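You operate a simulated robot arm through the tools that you are given. There is no shell and no other tool.

Carry out the task below with a simulated robot arm. There is one attempt and no reset: what you move stays moved.

## Task
Glare: switch the green lamp off, swing it aside, bring the light into the green field, then press HOLD.

It is judged by the outcome, as a careful person would: the job done as asked, and still so three seconds after it is handed in. It fails if anything else is knocked over, pushed out of place, dropped, spilled or broken.

## Robot
A 6-joint arm with a two-finger gripper, fixed in place. Base frame: the origin is on the floor under the middle of its stand, x ahead of it, y to its left, z up. Readings come in mm, degrees, newtons and seconds.
It reaches about 1572 mm from its shoulder. Its first joint turns from -166.0 to 166.0 degrees. Payload 2.45 kg.
Tool frame: the origin (TCP) lies between the finger pads and is the grasp point; the fingertips stand 20 mm ahead of it; z points along the fingers, y is the line along which they close. The gripper opens to 140 mm; its body begins 168 mm behind the TCP.
Orientation is that of the tool frame in the base frame, as a unit quaternion [w, x, y, z]. With the fingers straight down and closing along the base's y, the tool's x points along the base's -x, its y along +y and its z along -z.

## Interface
- The arm moves only by the tool nudge_tool. Its argument "plan" is a list of rows, each an object (a shift or turn left out is 0, a gripper value left out holds the last) with "claw": the finger opening in mm, from 0 to 140; "travel": the shift along the base's x, y, z in units of 250 mm (1.0 is 250 mm), a list of three; "delta_rot": the turn, a rotation vector about the base's x, y, z in units of 180 degrees (1.0 is 180 degrees), a list of three. In form: [{"claw": claw, "travel": [tx, ty, tz], "delta_rot": [ax, ay, az]}, ...]. A call has 1 to 20 rows; each row is the pose to reach, as a shift and turn from the pose commanded when the call began. A call with a number of a shift or a turn outside -1 to 1 is refused whole. Each row takes 0.2 s and may step no farther than 50 mm and 8.6 degrees from the row before; otherwise, or with a gripper value out of range, the whole call is refused. A pose out of reach is approached as far as the arm can. The call stops where the force on the tool passes 50 N (or 10 N more than at its start, if that is more) or the arm is blocked; 0.2 s more then pass. Each finger travels about 45 mm/s and halts on what it meets, pressing with about 30 N; the grip force reading is that of the motor and also rises with nothing between the fingers. The clock runs only during rows and for 0.2 s after the last one: add rows that repeat a pose to give the fingers time. It gives the time, the measured TCP pose, the force on the tool (base axes), the opening and the grip force at its end, in the units of the frame above (readings bear some noise), with the torque about the TCP (base axes, N m) and any sound that the robot's microphone picked up.
- Cameras (640 x 400 px; columns grow to the right, rows downward): "scene" is fixed at [48.9, 498.1, 1706.5]; the picture's right is [-0.48, -0.88, 0.00], its down [-0.58, 0.32, -0.75] and it looks along [0.66, -0.36, -0.66] (base axes); focal length 325 px, centre (320, 200). "wrist" rides on the gripper at [78, 11, -209] in the tool frame; the picture's right is [-0.14, 0.99, 0.00], its down [-0.92, -0.13, -0.37] and it looks along [-0.36, -0.05, 0.93] (tool axes); focal length 280 px, centre (320, 200). There is no depth. A picture from a camera that has moved, and an enlarged one, comes with that camera's place and axes in the base frame and with its lens.
- grab_frame(camera): a new picture of that camera. The clock stands still meanwhile.
- enlarge(camera, box): a new picture of the part [left, top, right, bottom] of that camera's present view, enlarged. The clock stands still meanwhile.
- job_done(): hands the job in; it is judged then, once.

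Places have to be worked out from the pictures, the camera data and where the tool is seen. Open the gripper and draw the arm clear of the work before you hand the job in, unless the task says otherwise.

The tools are called after ">>>" as a command line: name --argument value ..., lists and objects as JSON in quotes. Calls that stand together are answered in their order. nudge_tool: Moves the arm, as the interface text tells. Its arguments: {"type":"object","properties":{"plan":{"type":"array","items":{"type":"object","properties":{"claw":{"type":"number"},"travel":{"type":"array","items":{"type":"number"}},"delta_rot":{"type":"array","items":{"type":"number"}}}}}},"required":["plan"]} The other tools are called the same way: grab_frame (camera) takes a picture; enlarge (camera, box) takes an enlarged picture of a part of a camera's view; job_done () hands the job in.

At the start:

```text
time: 0.0
eef_pos: [558.4, 407.0, 1345.4]
ee_rot: [0.0, 0.001, 1.0, 0.0]
force: [-0.3, -0.7, -0.7]
moment: [0.02, -0.01, -0.01]
grip_width: 140.0
finger_force: 0.0
```

scene: 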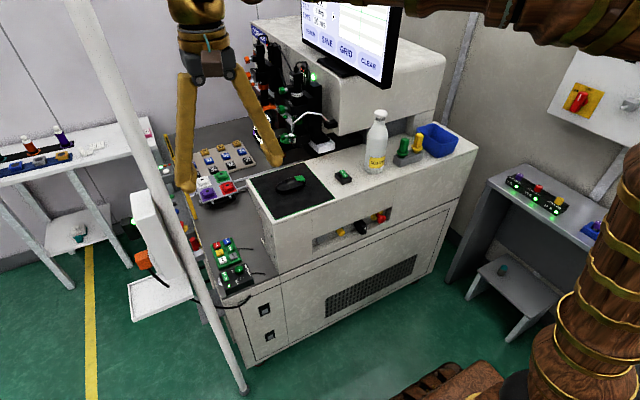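
wrist: 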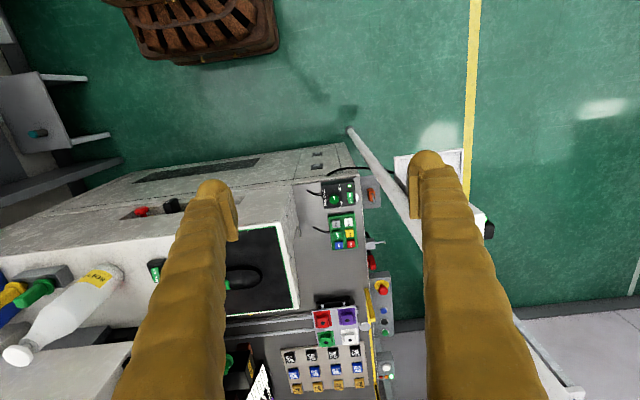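

The overview shows a cluttered machine workstation; I need to find the green lamp, the green field, and HOLD. I'll enlarge several parts of the scene first.

>>> enlarge --camera "scene" --box '[160, 20, 340, 220]'

>>> enlarge --camera "scene" --box '[240, 0, 420, 112]'

>>> enlarge --camera "scene" --box '[160, 150, 420, 312]'

>>> enlarge --camera "wrist" --box '[220, 160, 440, 400]'

>>> enlarge --camera "scene" --box '[440, 50, 640, 300]'

>>> enlarge --camera "scene" --box '[0, 80, 200, 300]'

```text
2.00 times, centred on (250, 120) of scene
camera zoom: at [48.9, 498.1, 1706.5], right [-0.48, -0.88, 0.0], down [-0.58, 0.32, -0.75], along [0.66, -0.36, -0.66], focal length 650 px, centre (460, 360)
```

zoom: 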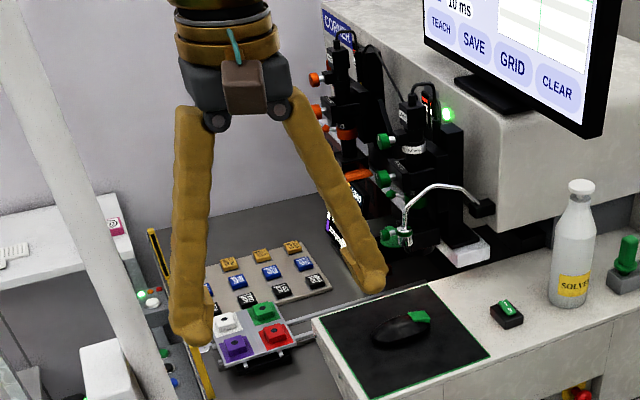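

```text
3.56 times, centred on (330, 56) of scene
camera zoom: at [48.9, 498.1, 1706.5], right [-0.48, -0.88, 0.0], down [-0.58, 0.32, -0.75], along [0.66, -0.36, -0.66], focal length 1156 px, centre (284, 712)
```

zoom: 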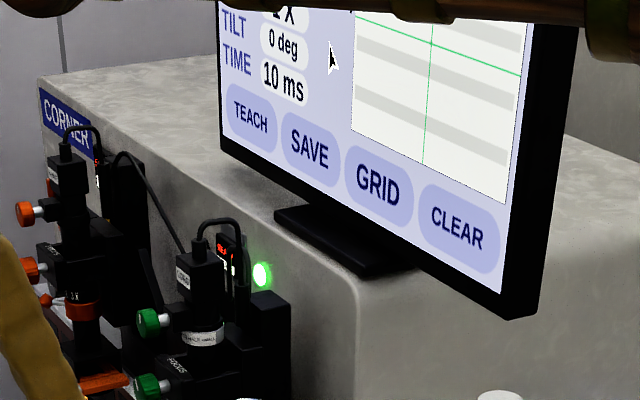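

```text
2.46 times, centred on (290, 231) of scene
camera zoom: at [48.9, 498.1, 1706.5], right [-0.48, -0.88, 0.0], down [-0.58, 0.32, -0.75], along [0.66, -0.36, -0.66], focal length 800 px, centre (394, 124)
```

zoom: 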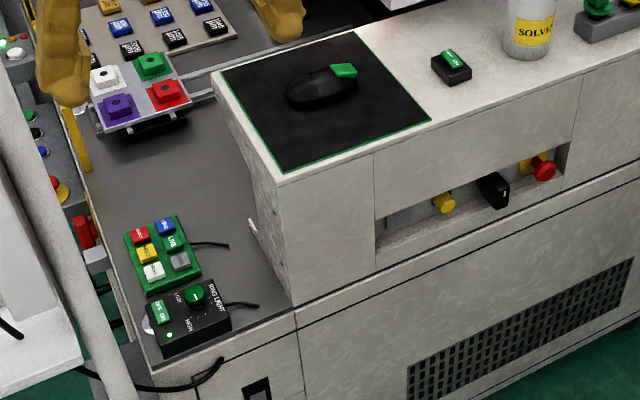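

```text
1.67 times, centred on (330, 280) of wrist
camera zoom: at [479.7, 418.3, 1553.7], right [0.14, 0.99, 0.0], down [0.92, -0.13, 0.37], along [0.36, -0.05, -0.93], focal length 467 px, centre (303, 67)
```

zoom: 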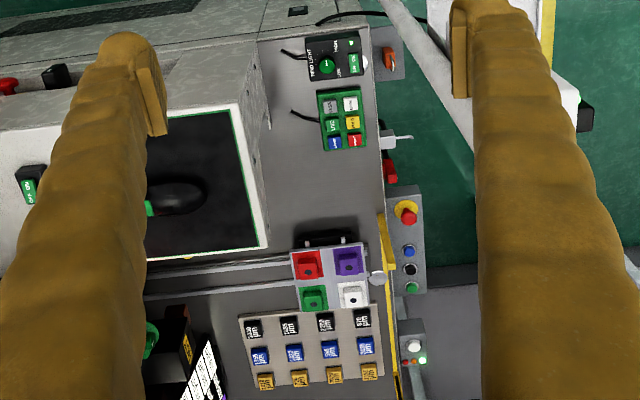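

```text
1.60 times, centred on (540, 175) of scene
camera zoom: at [48.9, 498.1, 1706.5], right [-0.48, -0.88, 0.0], down [-0.58, 0.32, -0.75], along [0.66, -0.36, -0.66], focal length 520 px, centre (-32, 240)
```

zoom: 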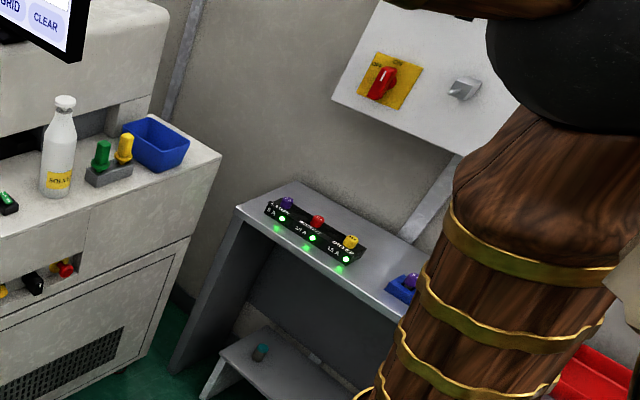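

```text
1.82 times, centred on (100, 190) of scene
camera zoom: at [48.9, 498.1, 1706.5], right [-0.48, -0.88, 0.0], down [-0.58, 0.32, -0.75], along [0.66, -0.36, -0.66], focal length 591 px, centre (720, 218)
```

zoom: 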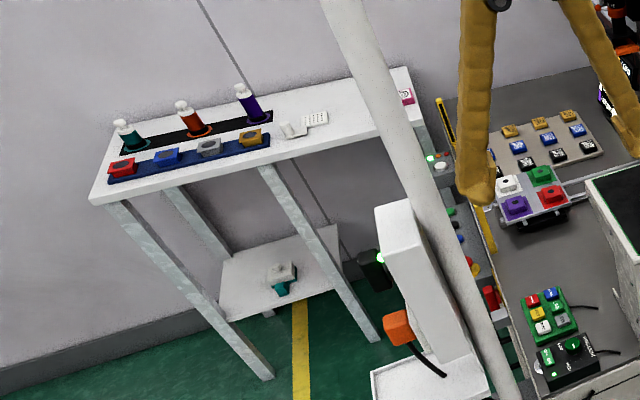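

The green controller box and keypad, and the green gooseneck lamp, look relevant. I'll enlarge these more tightly to read the labels.

>>> enlarge --camera "scene" --box '[196, 215, 260, 305]'

>>> enlarge --camera "scene" --box '[250, 60, 350, 170]'

>>> enlarge --camera "scene" --box '[300, 0, 400, 70]'

>>> enlarge --camera "wrist" --box '[310, 170, 400, 260]'

>>> enlarge --camera "wrist" --box '[220, 290, 320, 400]'

>>> enlarge --camera "wrist" --box '[280, 290, 400, 400]'

```text
4.44 times, centred on (228, 260) of scene
camera zoom: at [48.9, 498.1, 1706.5], right [-0.48, -0.88, 0.0], down [-0.58, 0.32, -0.75], along [0.66, -0.36, -0.66], focal length 1445 px, centre (729, -67)
```

zoom: 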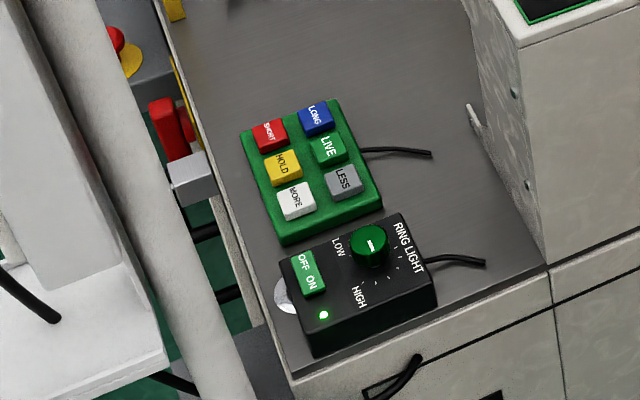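

```text
3.64 times, centred on (300, 115) of scene
camera zoom: at [48.9, 498.1, 1706.5], right [-0.48, -0.88, 0.0], down [-0.58, 0.32, -0.75], along [0.66, -0.36, -0.66], focal length 1182 px, centre (393, 509)
```

zoom: 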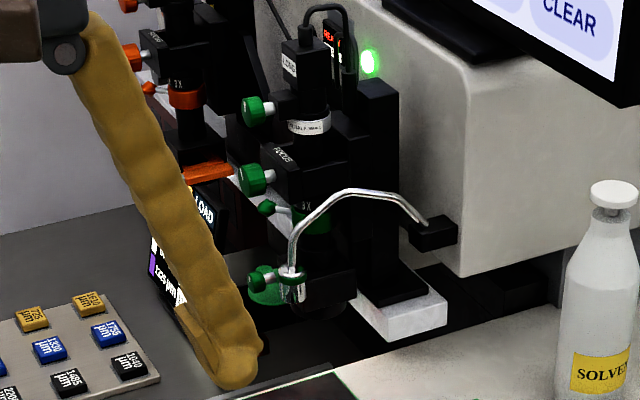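

```text
5.71 times, centred on (350, 35) of scene
camera zoom: at [48.9, 498.1, 1706.5], right [-0.48, -0.88, 0.0], down [-0.58, 0.32, -0.75], along [0.66, -0.36, -0.66], focal length 1858 px, centre (149, 1143)
```

zoom: 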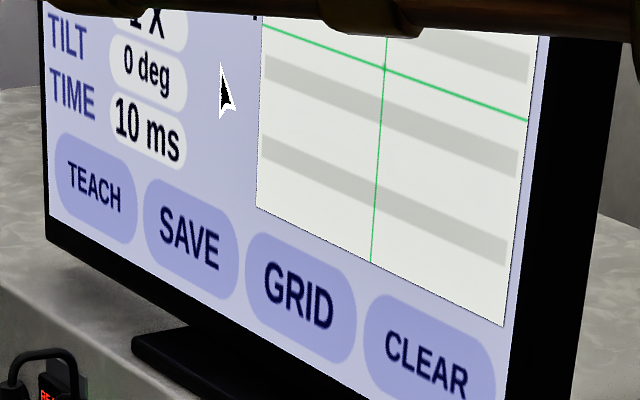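

```text
4.44 times, centred on (355, 215) of wrist
camera zoom: at [479.7, 418.3, 1553.7], right [0.14, 0.99, 0.0], down [0.92, -0.13, 0.37], along [0.36, -0.05, -0.93], focal length 1246 px, centre (164, 133)
```

zoom: 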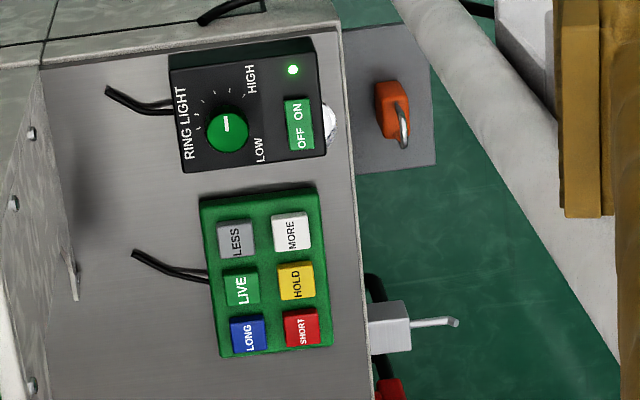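

```text
3.64 times, centred on (270, 345) of wrist
camera zoom: at [479.7, 418.3, 1553.7], right [0.14, 0.99, 0.0], down [0.92, -0.13, 0.37], along [0.36, -0.05, -0.93], focal length 1020 px, centre (502, -327)
```

zoom: 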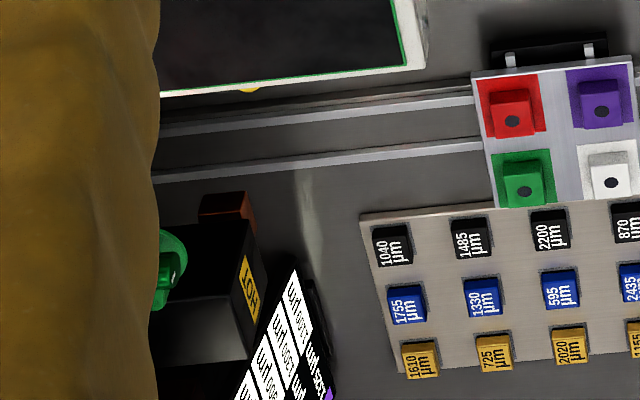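

```text
3.64 times, centred on (340, 345) of wrist
camera zoom: at [479.7, 418.3, 1553.7], right [0.14, 0.99, 0.0], down [0.92, -0.13, 0.37], along [0.36, -0.05, -0.93], focal length 1020 px, centre (247, -327)
```

zoom: 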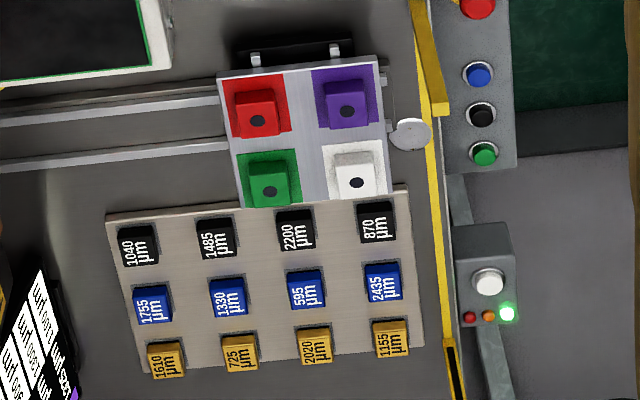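

The ring-light box with its knob, the green keypad with HOLD, and a swan-neck lamp with a green head around (1170, 45, 980) are visible. I'll look closer at the small green switch on the desk and the lamp's surroundings before moving.

>>> enlarge --camera "scene" --box '[325, 160, 365, 190]'

>>> enlarge --camera "scene" --box '[280, 90, 345, 150]'

>>> enlarge --camera "scene" --box '[275, 20, 340, 80]'

>>> enlarge --camera "scene" --box '[300, 190, 400, 260]'

>>> enlarge --camera "scene" --box '[490, 160, 580, 230]'

>>> enlarge --camera "scene" --box '[140, 120, 230, 260]'

```text
13.33 times, centred on (345, 175) of scene
camera zoom: at [48.9, 498.1, 1706.5], right [-0.48, -0.88, 0.0], down [-0.58, 0.32, -0.75], along [0.66, -0.36, -0.66], focal length 4336 px, centre (-13, 533)
```

zoom: 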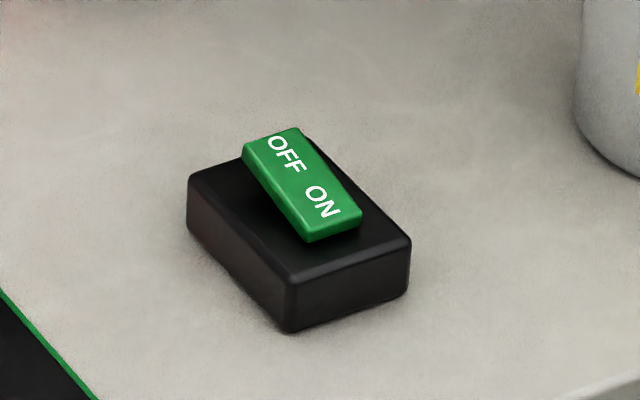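

```text
6.67 times, centred on (312, 120) of scene
camera zoom: at [48.9, 498.1, 1706.5], right [-0.48, -0.88, 0.0], down [-0.58, 0.32, -0.75], along [0.66, -0.36, -0.66], focal length 2168 px, centre (370, 733)
```

zoom: 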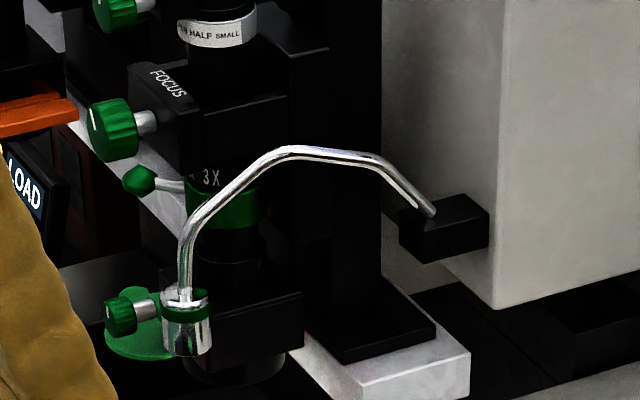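

```text
6.67 times, centred on (308, 50) of scene
camera zoom: at [48.9, 498.1, 1706.5], right [-0.48, -0.88, 0.0], down [-0.58, 0.32, -0.75], along [0.66, -0.36, -0.66], focal length 2168 px, centre (403, 1200)
```

zoom: 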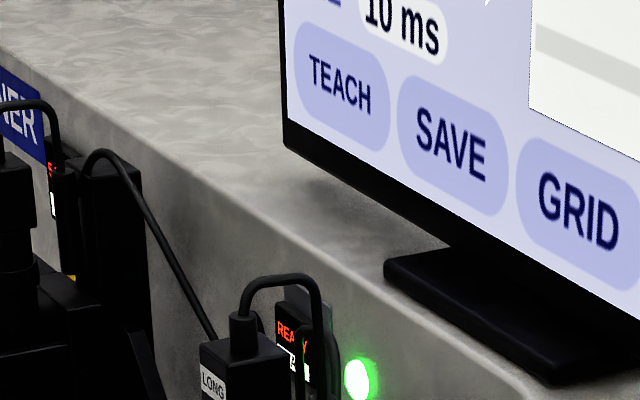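

```text
5.71 times, centred on (350, 225) of scene
camera zoom: at [48.9, 498.1, 1706.5], right [-0.48, -0.88, 0.0], down [-0.58, 0.32, -0.75], along [0.66, -0.36, -0.66], focal length 1858 px, centre (149, 57)
```

zoom: 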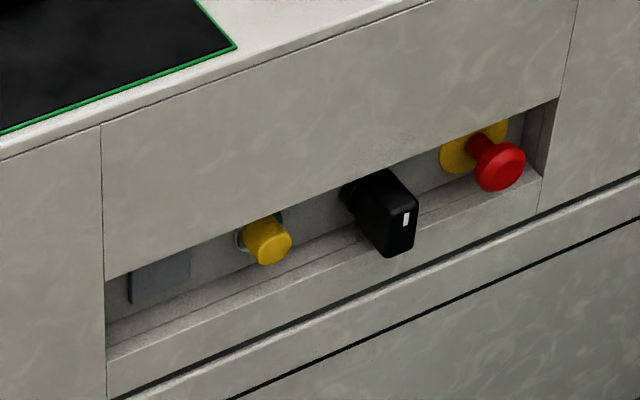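

```text
5.71 times, centred on (535, 195) of scene
camera zoom: at [48.9, 498.1, 1706.5], right [-0.48, -0.88, 0.0], down [-0.58, 0.32, -0.75], along [0.66, -0.36, -0.66], focal length 1858 px, centre (-909, 229)
```

zoom: 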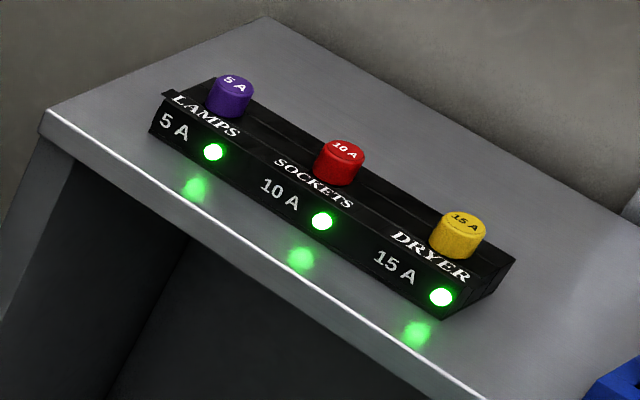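

```text
2.86 times, centred on (185, 190) of scene
camera zoom: at [48.9, 498.1, 1706.5], right [-0.48, -0.88, 0.0], down [-0.58, 0.32, -0.75], along [0.66, -0.36, -0.66], focal length 929 px, centre (706, 229)
```

zoom: 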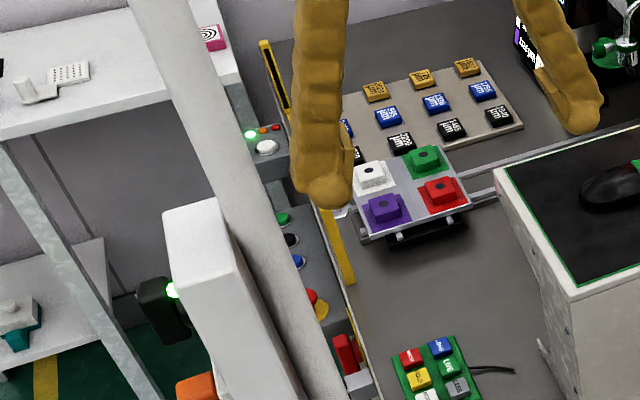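

The swan-neck lamp's green head hangs near the green microscope, and two green OFF/ON rockers exist (desk switch and ring-light box). The monitor seems to face +y, so I tilt the tool up and turn it right in free space to see the monitor with the wrist camera.

>>> nudge_tool --plan '[{"delta_rot": [-0.01307, -0.03154, -0.02263]}, {"delta_rot": [-0.02614, -0.06308, -0.04526]}, {"delta_rot": [-0.03921, -0.09462, -0.06789]}, {"delta_rot": [-0.05228, -0.12616, -0.09052]}, {"delta_rot": [-0.06535, -0.1577, -0.11315]}, {"delta_rot": [-0.07842, -0.18924, -0.13578]}, {"delta_rot": [-0.09149, -0.22078, -0.15841]}, {"delta_rot": [-0.10456, -0.25232, -0.18104]}, {"delta_rot": [-0.11763, -0.28386, -0.20367]}, {"delta_rot": [-0.1307, -0.3154, -0.2263]}]'

```text
time: 2.4
eef_pos: [563.7, 366.0, 1372.6]
ee_rot: [0.461, 0.359, 0.79, -0.184]
force: [-0.7, 0.4, -0.6]
moment: [-0.15, -0.11, -0.08]
grip_width: 140.0
finger_force: 0.0
stopped in row 10: the arm was blocked; the commanded pose is now the measured one
```

The arm reports it was blocked near the end of the turn; I check the views.

>>> grab_frame --camera "scene"

>>> grab_frame --camera "wrist"

```text
taken
```

scene: 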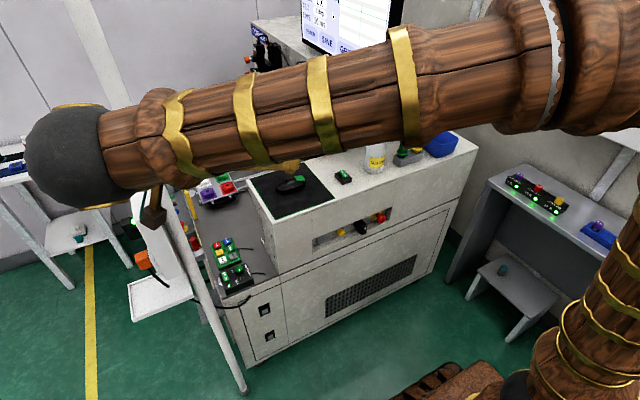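

```text
taken
camera wrist: at [422.7, 534.8, 1411.2], right [0.77, 0.61, 0.16], down [-0.02, -0.23, 0.97], along [0.63, -0.76, -0.16], focal length 280 px, centre (320, 200)
```

wrist: 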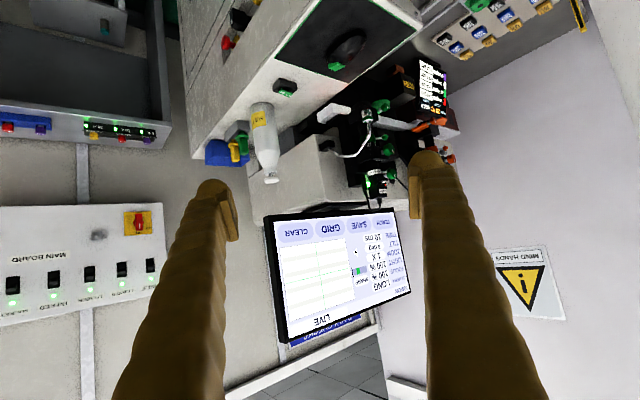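

The monitor is visible (upside down in the wrist view). I enlarge it along with the lamp and other areas.

>>> enlarge --camera "wrist" --box '[262, 200, 412, 345]'

>>> enlarge --camera "wrist" --box '[350, 220, 412, 300]'

>>> enlarge --camera "wrist" --box '[310, 80, 420, 210]'

>>> enlarge --camera "wrist" --box '[380, 40, 470, 150]'

>>> enlarge --camera "wrist" --box '[0, 190, 180, 330]'

```text
2.76 times, centred on (337, 272) of wrist
camera zoom: at [422.7, 534.8, 1411.2], right [0.77, 0.61, 0.16], down [-0.02, -0.23, 0.97], along [0.63, -0.76, -0.16], focal length 774 px, centre (273, 0)
```

zoom: 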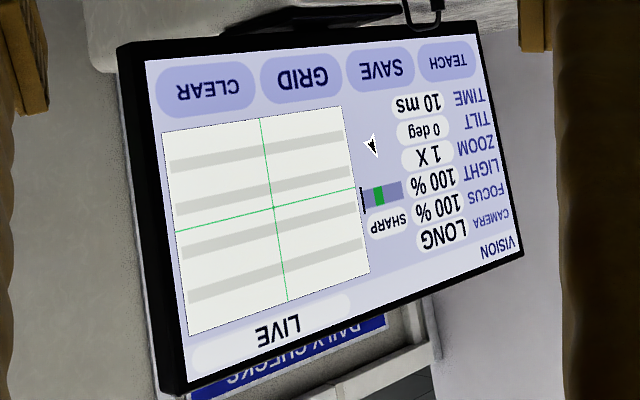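

```text
5.00 times, centred on (381, 260) of wrist
camera zoom: at [422.7, 534.8, 1411.2], right [0.77, 0.61, 0.16], down [-0.02, -0.23, 0.97], along [0.63, -0.76, -0.16], focal length 1402 px, centre (15, -100)
```

zoom: 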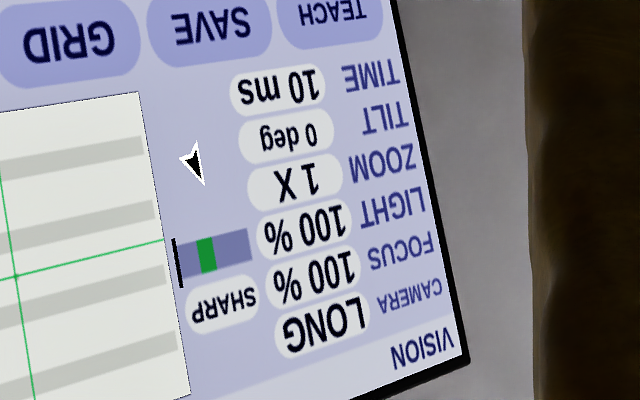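

```text
3.08 times, centred on (365, 145) of wrist
camera zoom: at [422.7, 534.8, 1411.2], right [0.77, 0.61, 0.16], down [-0.02, -0.23, 0.97], along [0.63, -0.76, -0.16], focal length 863 px, centre (182, 369)
```

zoom: 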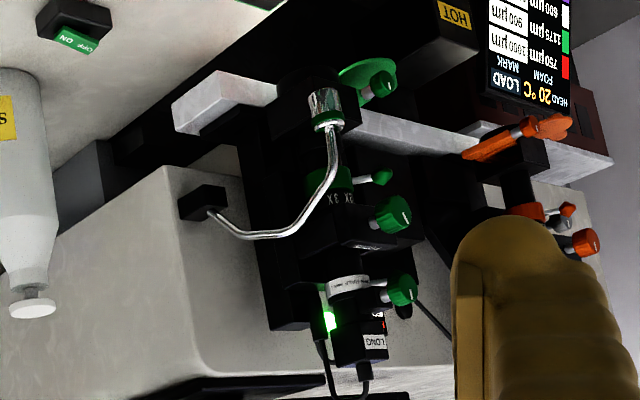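

```text
3.64 times, centred on (425, 95) of wrist
camera zoom: at [422.7, 534.8, 1411.2], right [0.77, 0.61, 0.16], down [-0.02, -0.23, 0.97], along [0.63, -0.76, -0.16], focal length 1020 px, centre (-62, 582)
```

zoom: 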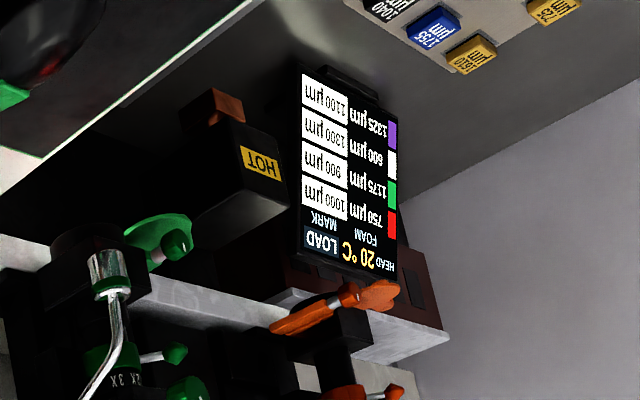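

```text
2.86 times, centred on (90, 260) of wrist
camera zoom: at [422.7, 534.8, 1411.2], right [0.77, 0.61, 0.16], down [-0.02, -0.23, 0.97], along [0.63, -0.76, -0.16], focal length 801 px, centre (977, 29)
```

zoom: 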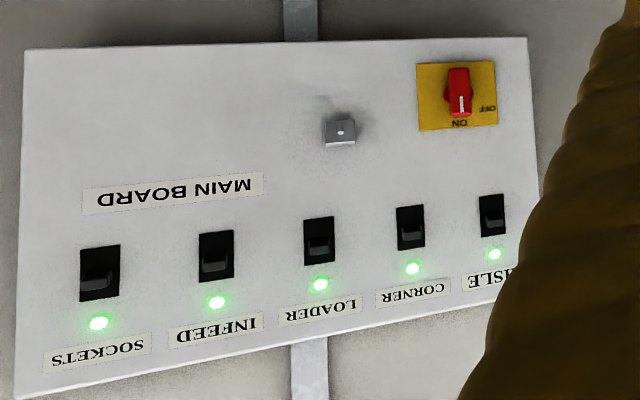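

The screen reads CAMERA LONG, LIGHT 100 % with the marker past the green zone. I zoom in on the lamp head and desk switch from this view before turning back.

>>> enlarge --camera "wrist" --box '[340, 95, 400, 135]'

>>> enlarge --camera "wrist" --box '[355, 155, 415, 210]'

>>> enlarge --camera "wrist" --box '[265, 70, 305, 100]'

>>> enlarge --camera "wrist" --box '[265, 300, 365, 360]'

```text
10.00 times, centred on (370, 115) of wrist
camera zoom: at [422.7, 534.8, 1411.2], right [0.77, 0.61, 0.16], down [-0.02, -0.23, 0.97], along [0.63, -0.76, -0.16], focal length 2804 px, centre (-180, 1050)
```

zoom: 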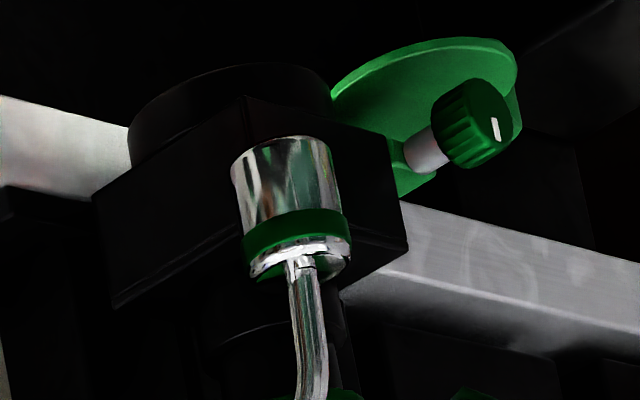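

```text
7.27 times, centred on (385, 182) of wrist
camera zoom: at [422.7, 534.8, 1411.2], right [0.77, 0.61, 0.16], down [-0.02, -0.23, 0.97], along [0.63, -0.76, -0.16], focal length 2039 px, centre (-153, 327)
```

zoom: 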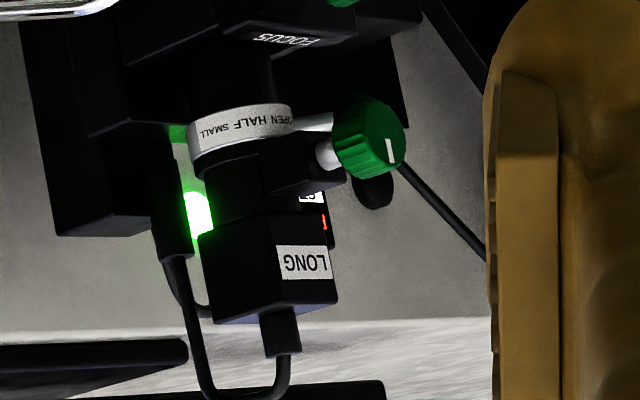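

```text
13.33 times, centred on (285, 85) of wrist
camera zoom: at [422.7, 534.8, 1411.2], right [0.77, 0.61, 0.16], down [-0.02, -0.23, 0.97], along [0.63, -0.76, -0.16], focal length 3738 px, centre (787, 1733)
```

zoom: 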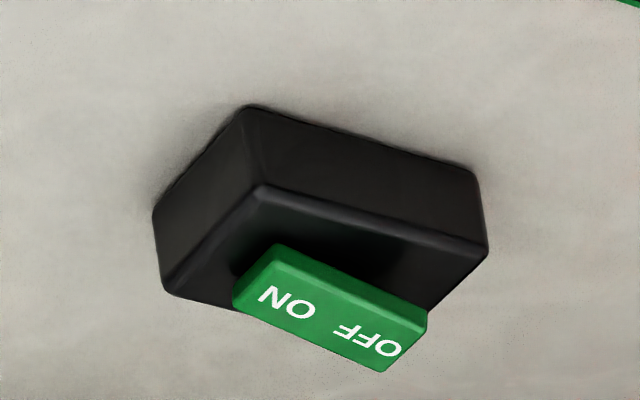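

```text
6.40 times, centred on (315, 330) of wrist
camera zoom: at [422.7, 534.8, 1411.2], right [0.77, 0.61, 0.16], down [-0.02, -0.23, 0.97], along [0.63, -0.76, -0.16], focal length 1794 px, centre (352, -632)
```

zoom: 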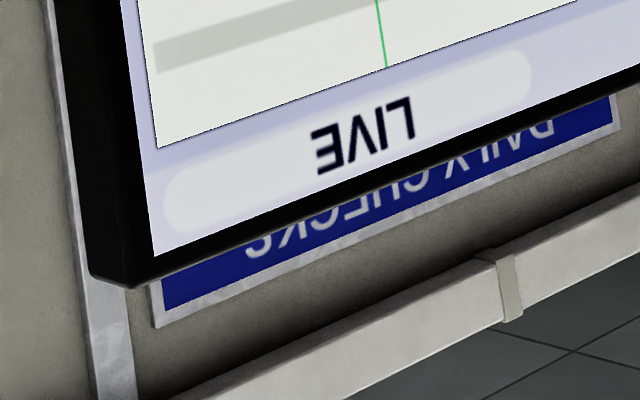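

The desk rocker is in the ON position (OFF end raised), and the lamp head is the chrome cylinder with the green collar on the swan neck; the monitor spans about x 800–1326 at y≈-122 with its bottom at z≈1315. I return the tool to straight down and move a little forward.

>>> nudge_tool --plan '[{"travel": [0.03, -0.06, -0.02], "delta_rot": [0.0126, 0.0316, 0.0246]}, {"travel": [0.06, -0.12, -0.04], "delta_rot": [0.0252, 0.0632, 0.0492]}, {"travel": [0.09, -0.18, -0.06], "delta_rot": [0.0378, 0.0948, 0.0738]}, {"travel": [0.12, -0.24, -0.08], "delta_rot": [0.0504, 0.1264, 0.0984]}, {"travel": [0.15, -0.3, -0.1], "delta_rot": [0.063, 0.158, 0.123]}, {"travel": [0.18, -0.36, -0.12], "delta_rot": [0.0756, 0.1896, 0.1476]}, {"travel": [0.21, -0.42, -0.14], "delta_rot": [0.0882, 0.2212, 0.1722]}, {"travel": [0.24, -0.48, -0.16], "delta_rot": [0.1008, 0.2528, 0.1968]}, {"travel": [0.27, -0.54, -0.18], "delta_rot": [0.1134, 0.2844, 0.2214]}, {"travel": [0.3, -0.6, -0.2], "delta_rot": [0.126, 0.316, 0.246]}]'

```text
time: 4.6
eef_pos: [638.6, 230.4, 1315.0]
ee_rot: [0.001, -0.009, 1.0, 0.003]
force: [0.2, -0.7, 1.1]
moment: [0.02, -0.06, 0.0]
grip_width: 140.0
finger_force: 0.2
```

The tool is pointing down again at (639, 230, 1315). I look at both cameras.

>>> grab_frame --camera "scene"

>>> grab_frame --camera "wrist"

```text
taken
```

scene: 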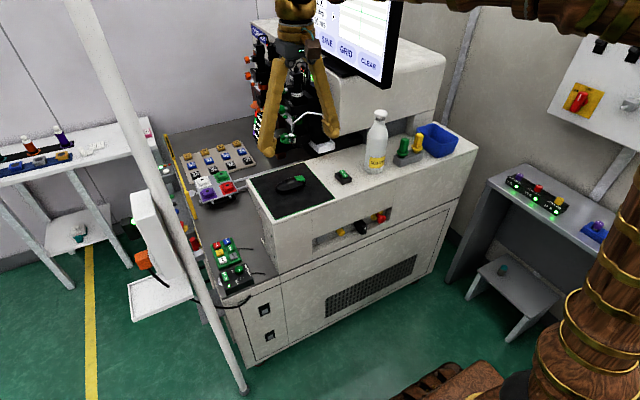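

```text
taken
camera wrist: at [558.7, 237.3, 1523.6], right [0.12, 0.99, 0.01], down [0.92, -0.11, 0.37], along [0.37, -0.04, -0.93], focal length 280 px, centre (320, 200)
```

wrist: 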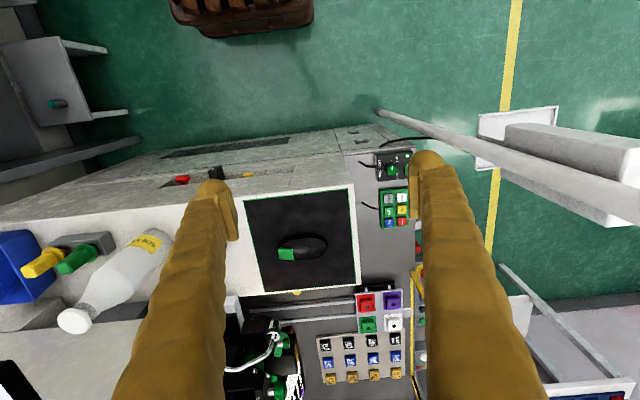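

The lamp's swan neck shows between the fingers now. I enlarge it and the rocker region.

>>> enlarge --camera "wrist" --box '[220, 310, 310, 400]'

>>> enlarge --camera "scene" --box '[270, 90, 350, 160]'

```text
4.44 times, centred on (265, 355) of wrist
camera zoom: at [558.7, 237.3, 1523.6], right [0.12, 0.99, 0.01], down [0.92, -0.11, 0.37], along [0.37, -0.04, -0.93], focal length 1246 px, centre (564, -489)
```

zoom: 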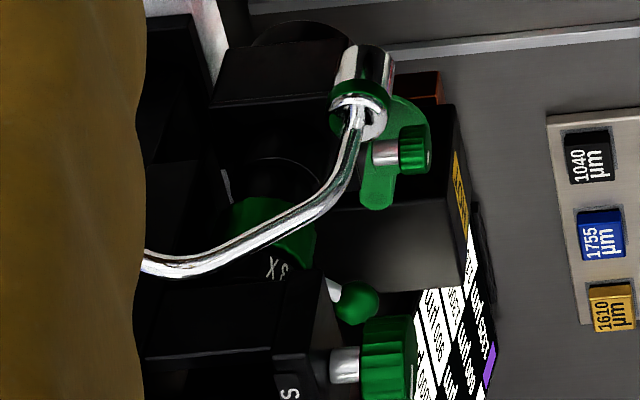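

```text
5.71 times, centred on (310, 125) of scene
camera zoom: at [48.9, 498.1, 1706.5], right [-0.48, -0.88, 0.0], down [-0.58, 0.32, -0.75], along [0.66, -0.36, -0.66], focal length 1858 px, centre (377, 629)
```

zoom: 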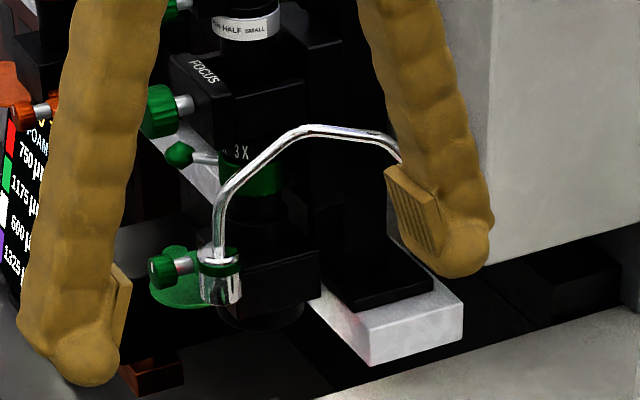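

Triangulating three views puts the lamp head near (990, 97, 1092), its wall pivot block near (973, -52, 1123), and the desk rocker near (830, -26, 1003) with the OFF end toward +x. I pitch the tool up 40° and move to (760, 130, 1250) for a closer look at the lamp.

>>> nudge_tool --plan '[{"travel": [0.081, -0.067, -0.043], "delta_rot": [0, -0.037, 0]}, {"travel": [0.162, -0.133, -0.087], "delta_rot": [0, -0.074, 0]}, {"travel": [0.243, -0.2, -0.13], "delta_rot": [0, -0.111, 0]}, {"travel": [0.324, -0.267, -0.173], "delta_rot": [0, -0.148, 0]}, {"travel": [0.405, -0.333, -0.217], "delta_rot": [0, -0.185, 0]}, {"travel": [0.486, -0.4, -0.26], "delta_rot": [0, -0.2222, 0]}]'

>>> grab_frame --camera "wrist"

>>> grab_frame --camera "scene"

```text
time: 6.0
eef_pos: [760.9, 128.9, 1247.5]
ee_rot: [0.344, -0.01, 0.939, 0.0]
force: [-0.2, -0.2, -0.8]
moment: [0.01, 0.02, 0.01]
grip_width: 139.9
finger_force: 0.1
```

```text
taken
camera wrist: at [565.0, 136.7, 1356.7], right [0.09, 0.99, 0.08], down [0.47, -0.11, 0.88], along [0.88, -0.04, -0.47], focal length 280 px, centre (320, 200)
```

wrist: 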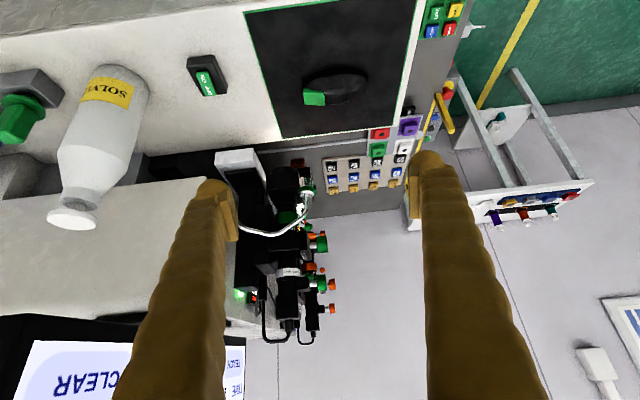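

```text
taken
```

scene: 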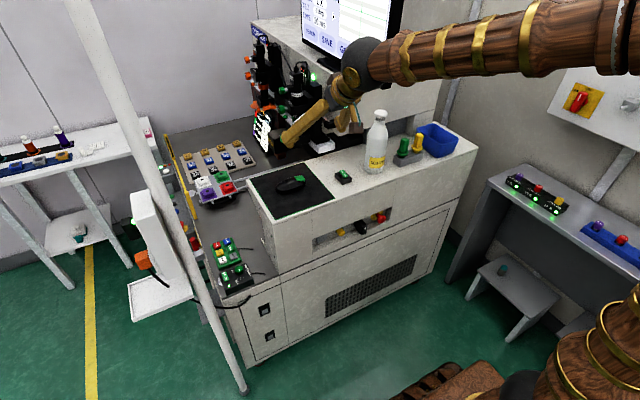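

I enlarge the wrist view around the lamp, the rocker and the monitor edge.

>>> enlarge --camera "wrist" --box '[215, 140, 345, 260]'

>>> enlarge --camera "wrist" --box '[265, 150, 345, 220]'

>>> enlarge --camera "wrist" --box '[170, 40, 250, 110]'

```text
3.33 times, centred on (280, 200) of wrist
camera zoom: at [565.0, 136.7, 1356.7], right [0.09, 0.99, 0.08], down [0.47, -0.11, 0.88], along [0.88, -0.04, -0.47], focal length 935 px, centre (453, 200)
```

zoom: 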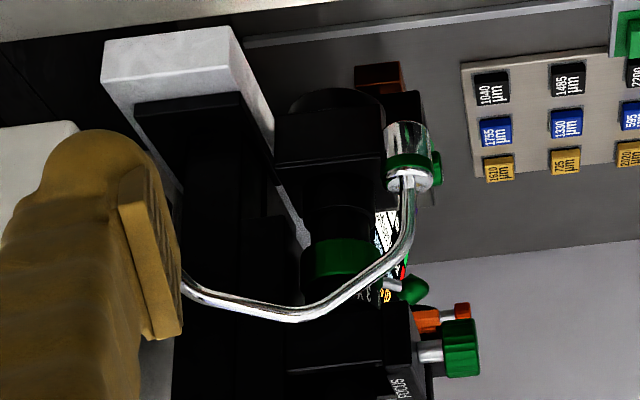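

```text
5.71 times, centred on (305, 185) of wrist
camera zoom: at [565.0, 136.7, 1356.7], right [0.09, 0.99, 0.08], down [0.47, -0.11, 0.88], along [0.88, -0.04, -0.47], focal length 1602 px, centre (406, 286)
```

zoom: 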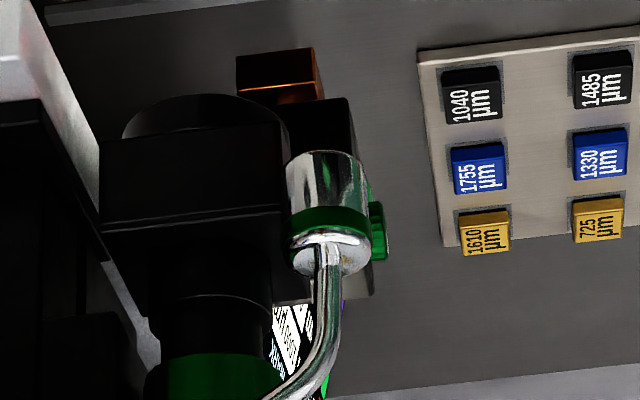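

```text
5.71 times, centred on (210, 75) of wrist
camera zoom: at [565.0, 136.7, 1356.7], right [0.09, 0.99, 0.08], down [0.47, -0.11, 0.88], along [0.88, -0.04, -0.47], focal length 1602 px, centre (949, 914)
```

zoom: 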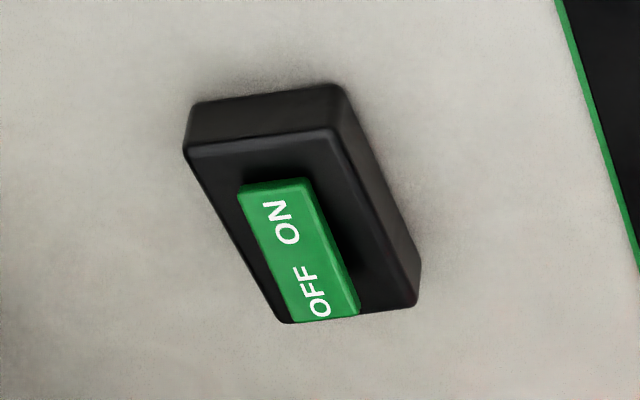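

The rocker is confirmed at (830, -25, 1003), OFF end at x≈843; the bottle stands at about (825, -164) and the monitor's near corner at (800, -126). I close the fingers, tilt the tool 30° so its body leans to +y, and go to about 70 mm above the OFF end.

>>> nudge_tool --plan '[{"claw": 0, "travel": [0.038, -0.064, -0.07], "delta_rot": [-0.01774, 0.0241, -0.00646]}, {"claw": 0, "travel": [0.076, -0.128, -0.14], "delta_rot": [-0.03549, 0.0482, -0.01291]}, {"claw": 0, "travel": [0.113, -0.192, -0.21], "delta_rot": [-0.05323, 0.0723, -0.01937]}, {"claw": 0, "travel": [0.151, -0.256, -0.28], "delta_rot": [-0.07098, 0.0964, -0.02582]}, {"claw": 0, "travel": [0.189, -0.32, -0.35], "delta_rot": [-0.08872, 0.1205, -0.03228]}, {"claw": 0, "travel": [0.227, -0.384, -0.42], "delta_rot": [-0.10647, 0.1446, -0.03873]}, {"claw": 0, "travel": [0.264, -0.448, -0.49], "delta_rot": [-0.12421, 0.1687, -0.04519]}, {"claw": 0, "travel": [0.302, -0.512, -0.56], "delta_rot": [-0.14196, 0.1928, -0.05164]}, {"claw": 0, "travel": [0.34, -0.576, -0.63], "delta_rot": [-0.1597, 0.2169, -0.0581]}]'

>>> grab_frame --camera "wrist"

>>> grab_frame --camera "scene"

```text
time: 8.0
eef_pos: [842.8, -13.8, 1091.1]
ee_rot: [-0.002, -0.008, 0.967, -0.256]
force: [-0.7, -0.4, 0.3]
moment: [0.01, -0.01, 0.03]
grip_width: 0.0
finger_force: 29.3
```

```text
taken
camera wrist: at [765.1, 97.0, 1267.9], right [0.12, 0.86, -0.49], down [0.92, 0.08, 0.38], along [0.37, -0.5, -0.78], focal length 280 px, centre (320, 200)
```

wrist: 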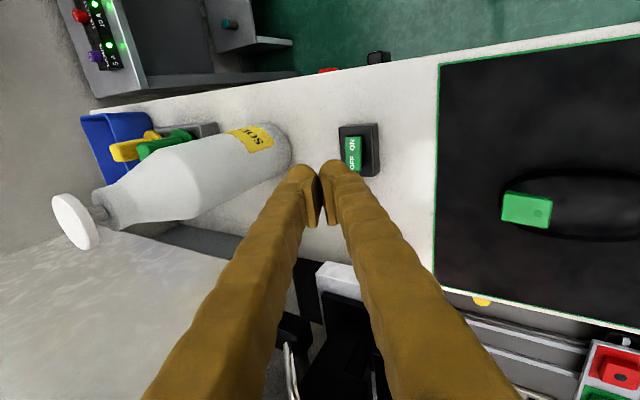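

```text
taken
```

scene: 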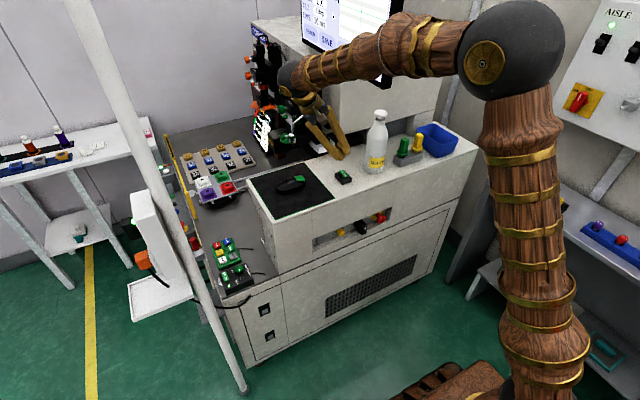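

The fingers are closed, tips at about ±15.5 mm across; with this tilt the +y fingertip is the lowest, so I'll press with it. I shift -14 mm in y and +4 mm in x and descend to just above the OFF end, then check.

>>> nudge_tool --plan '[{"travel": [0.016, -0.058, 0]}, {"travel": [0.016, -0.058, -0.09]}, {"travel": [0.016, -0.058, -0.17]}, {"travel": [0.016, -0.058, -0.17]}]'

>>> grab_frame --camera "wrist"

>>> enlarge --camera "scene" --box '[300, 110, 400, 200]'

```text
time: 9.0
eef_pos: [849.0, -28.3, 1048.3]
ee_rot: [-0.001, -0.007, 0.967, -0.255]
force: [0.1, 0.3, 0.1]
moment: [0.01, 0.02, 0.01]
grip_width: 0.0
finger_force: 29.5
```

```text
taken
camera wrist: at [770.1, 82.6, 1225.6], right [0.12, 0.86, -0.49], down [0.92, 0.08, 0.38], along [0.37, -0.5, -0.79], focal length 280 px, centre (320, 200)
```

wrist: 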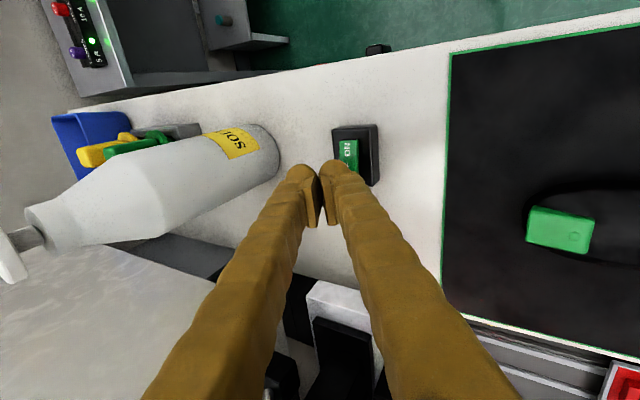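

```text
4.44 times, centred on (350, 155) of scene
camera zoom: at [48.9, 498.1, 1706.5], right [-0.48, -0.88, 0.0], down [-0.58, 0.32, -0.75], along [0.66, -0.36, -0.66], focal length 1445 px, centre (187, 400)
```

zoom: 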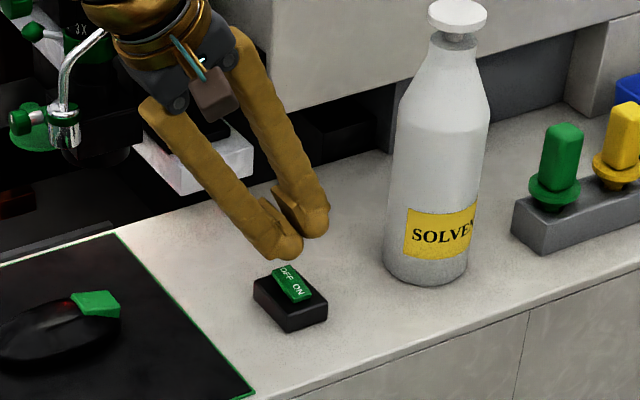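

The +y fingertip is just above the OFF end. I descend in 3 mm steps and watch force and sound.

>>> nudge_tool --plan '[{"travel": [0, 0, -0.012]}, {"travel": [0, 0, -0.024]}, {"travel": [0, 0, -0.036]}, {"travel": [0, 0, -0.048]}, {"travel": [0, 0, -0.06]}, {"travel": [0, 0, -0.07]}, {"travel": [0, 0, -0.08]}]'

>>> enlarge --camera "scene" --box '[300, 110, 400, 200]'

```text
time: 10.6
eef_pos: [849.0, -29.5, 1027.4]
ee_rot: [-0.002, -0.008, 0.966, -0.257]
force: [-0.9, -1.1, 0.4]
moment: [0.01, -0.02, 0.01]
grip_width: 0.1
finger_force: 29.4
```

```text
4.44 times, centred on (350, 155) of scene
camera zoom: at [48.9, 498.1, 1706.5], right [-0.48, -0.88, 0.0], down [-0.58, 0.32, -0.75], along [0.66, -0.36, -0.66], focal length 1445 px, centre (187, 400)
```

zoom: 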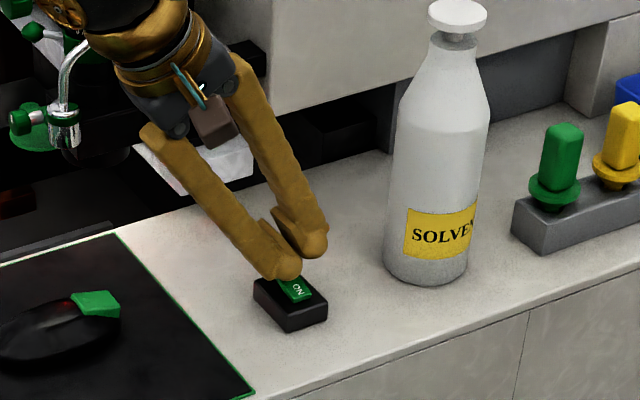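

No contact force yet; the tip is right over the OFF end. I continue downward in smaller steps.

>>> nudge_tool --plan '[{"travel": [0, 0, -0.008]}, {"travel": [0, 0, -0.016]}, {"travel": [0, 0, -0.024]}, {"travel": [0, 0, -0.032]}, {"travel": [0, 0, -0.04]}, {"travel": [0, 0, -0.048]}]'

>>> enlarge --camera "scene" --box '[300, 110, 400, 200]'

```text
time: 11.8
eef_pos: [850.3, -29.5, 1022.1]
ee_rot: [0.001, -0.008, 0.967, -0.256]
force: [1.0, 0.8, 9.2]
moment: [0.04, 0.08, -0.01]
grip_width: 0.2
finger_force: 29.6
stopped in row 6: the force on the tool passed its limit at 55 N (the readings are from after the stop); the commanded pose is now the measured one
```

```text
4.44 times, centred on (350, 155) of scene
camera zoom: at [48.9, 498.1, 1706.5], right [-0.48, -0.88, 0.0], down [-0.58, 0.32, -0.75], along [0.66, -0.36, -0.66], focal length 1445 px, centre (187, 400)
```

zoom: 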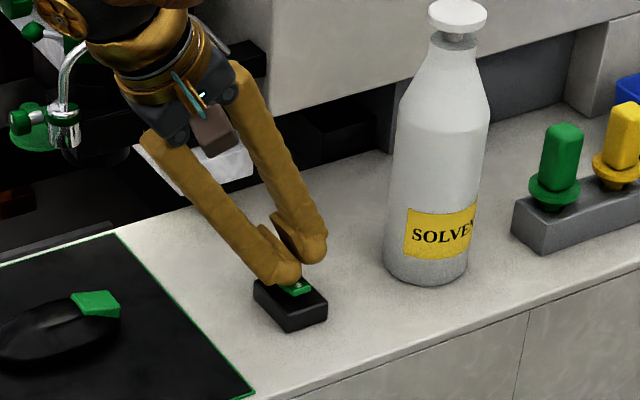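

The press reached 55 N and the rocker appears tilted. I lift straight up and inspect.

>>> nudge_tool --plan '[{"travel": [0, 0, 0.06]}, {"travel": [0, 0, 0.16]}, {"travel": [0, 0.1, 0.3]}, {"travel": [0, 0.2, 0.4]}]'

>>> enlarge --camera "scene" --box '[325, 160, 365, 190]'

>>> grab_frame --camera "wrist"

>>> grab_frame --camera "scene"

```text
time: 12.8
eef_pos: [851.2, 22.2, 1122.4]
ee_rot: [0.001, -0.008, 0.967, -0.256]
force: [0.1, -1.1, -0.3]
moment: [0.0, 0.0, -0.01]
grip_width: 0.0
finger_force: 29.5
```

```text
13.33 times, centred on (345, 175) of scene
camera zoom: at [48.9, 498.1, 1706.5], right [-0.48, -0.88, 0.0], down [-0.58, 0.32, -0.75], along [0.66, -0.36, -0.66], focal length 4336 px, centre (-13, 533)
```

zoom: 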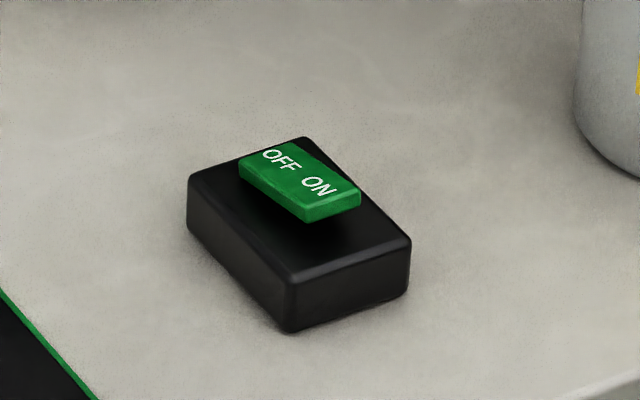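

```text
taken
camera wrist: at [770.7, 133.3, 1299.0], right [0.12, 0.86, -0.49], down [0.92, 0.09, 0.38], along [0.37, -0.5, -0.78], focal length 280 px, centre (320, 200)
```

wrist: 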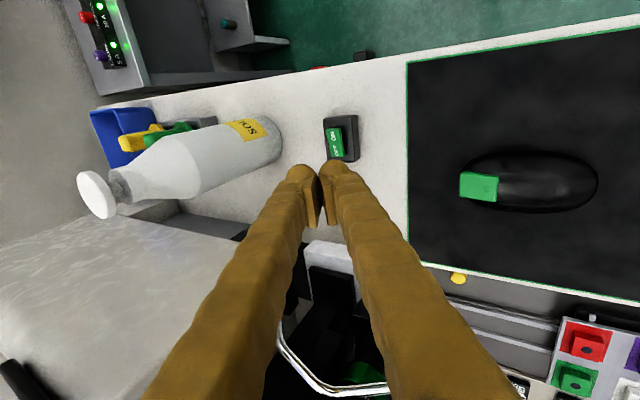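

```text
taken
```

scene: 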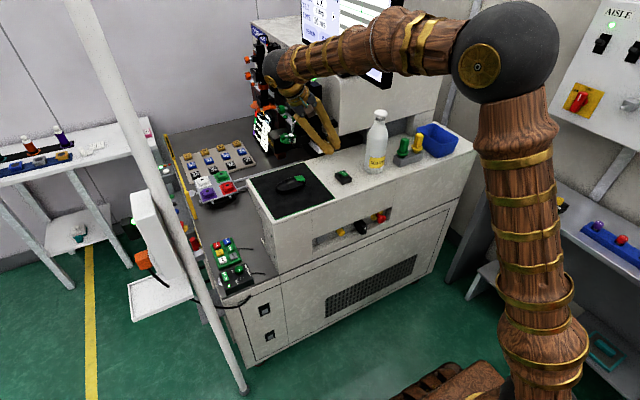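

The rocker is now flipped to OFF (ON end raised). For the swing I plan to hook behind the lamp head/neck from the +x side with the closed fingers and drag it toward -x around its wall pivot; first I go around in free air to (1030, 230, 1232).

>>> nudge_tool --plan '[{"travel": [0, 0.12, 0.14]}, {"travel": [0.04, 0.26, 0.28]}, {"travel": [0.08, 0.4, 0.42]}, {"travel": [0.16, 0.56, 0.5]}, {"travel": [0.3, 0.7, 0.512]}, {"travel": [0.44, 0.79, 0.512]}, {"travel": [0.58, 0.832, 0.48]}, {"travel": [0.716, 0.832, 0.44]}]'

>>> grab_frame --camera "wrist"

>>> grab_frame --camera "scene"

```text
refused: row 2 steps farther than a row can; nothing moved
```

```text
taken
camera wrist: at [770.7, 133.3, 1299.0], right [0.12, 0.86, -0.49], down [0.92, 0.09, 0.38], along [0.37, -0.5, -0.78], focal length 280 px, centre (320, 200)
```

wrist: 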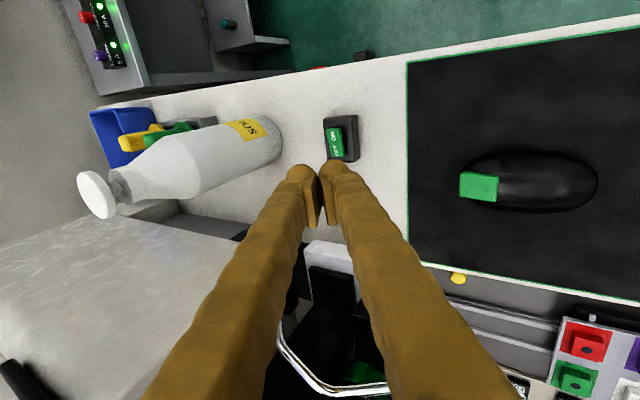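

```text
taken
```

scene: 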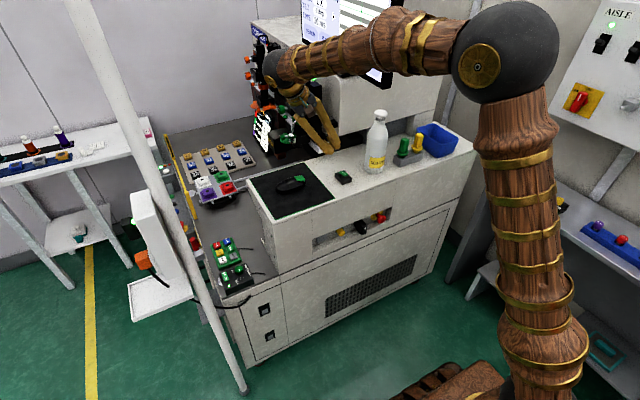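

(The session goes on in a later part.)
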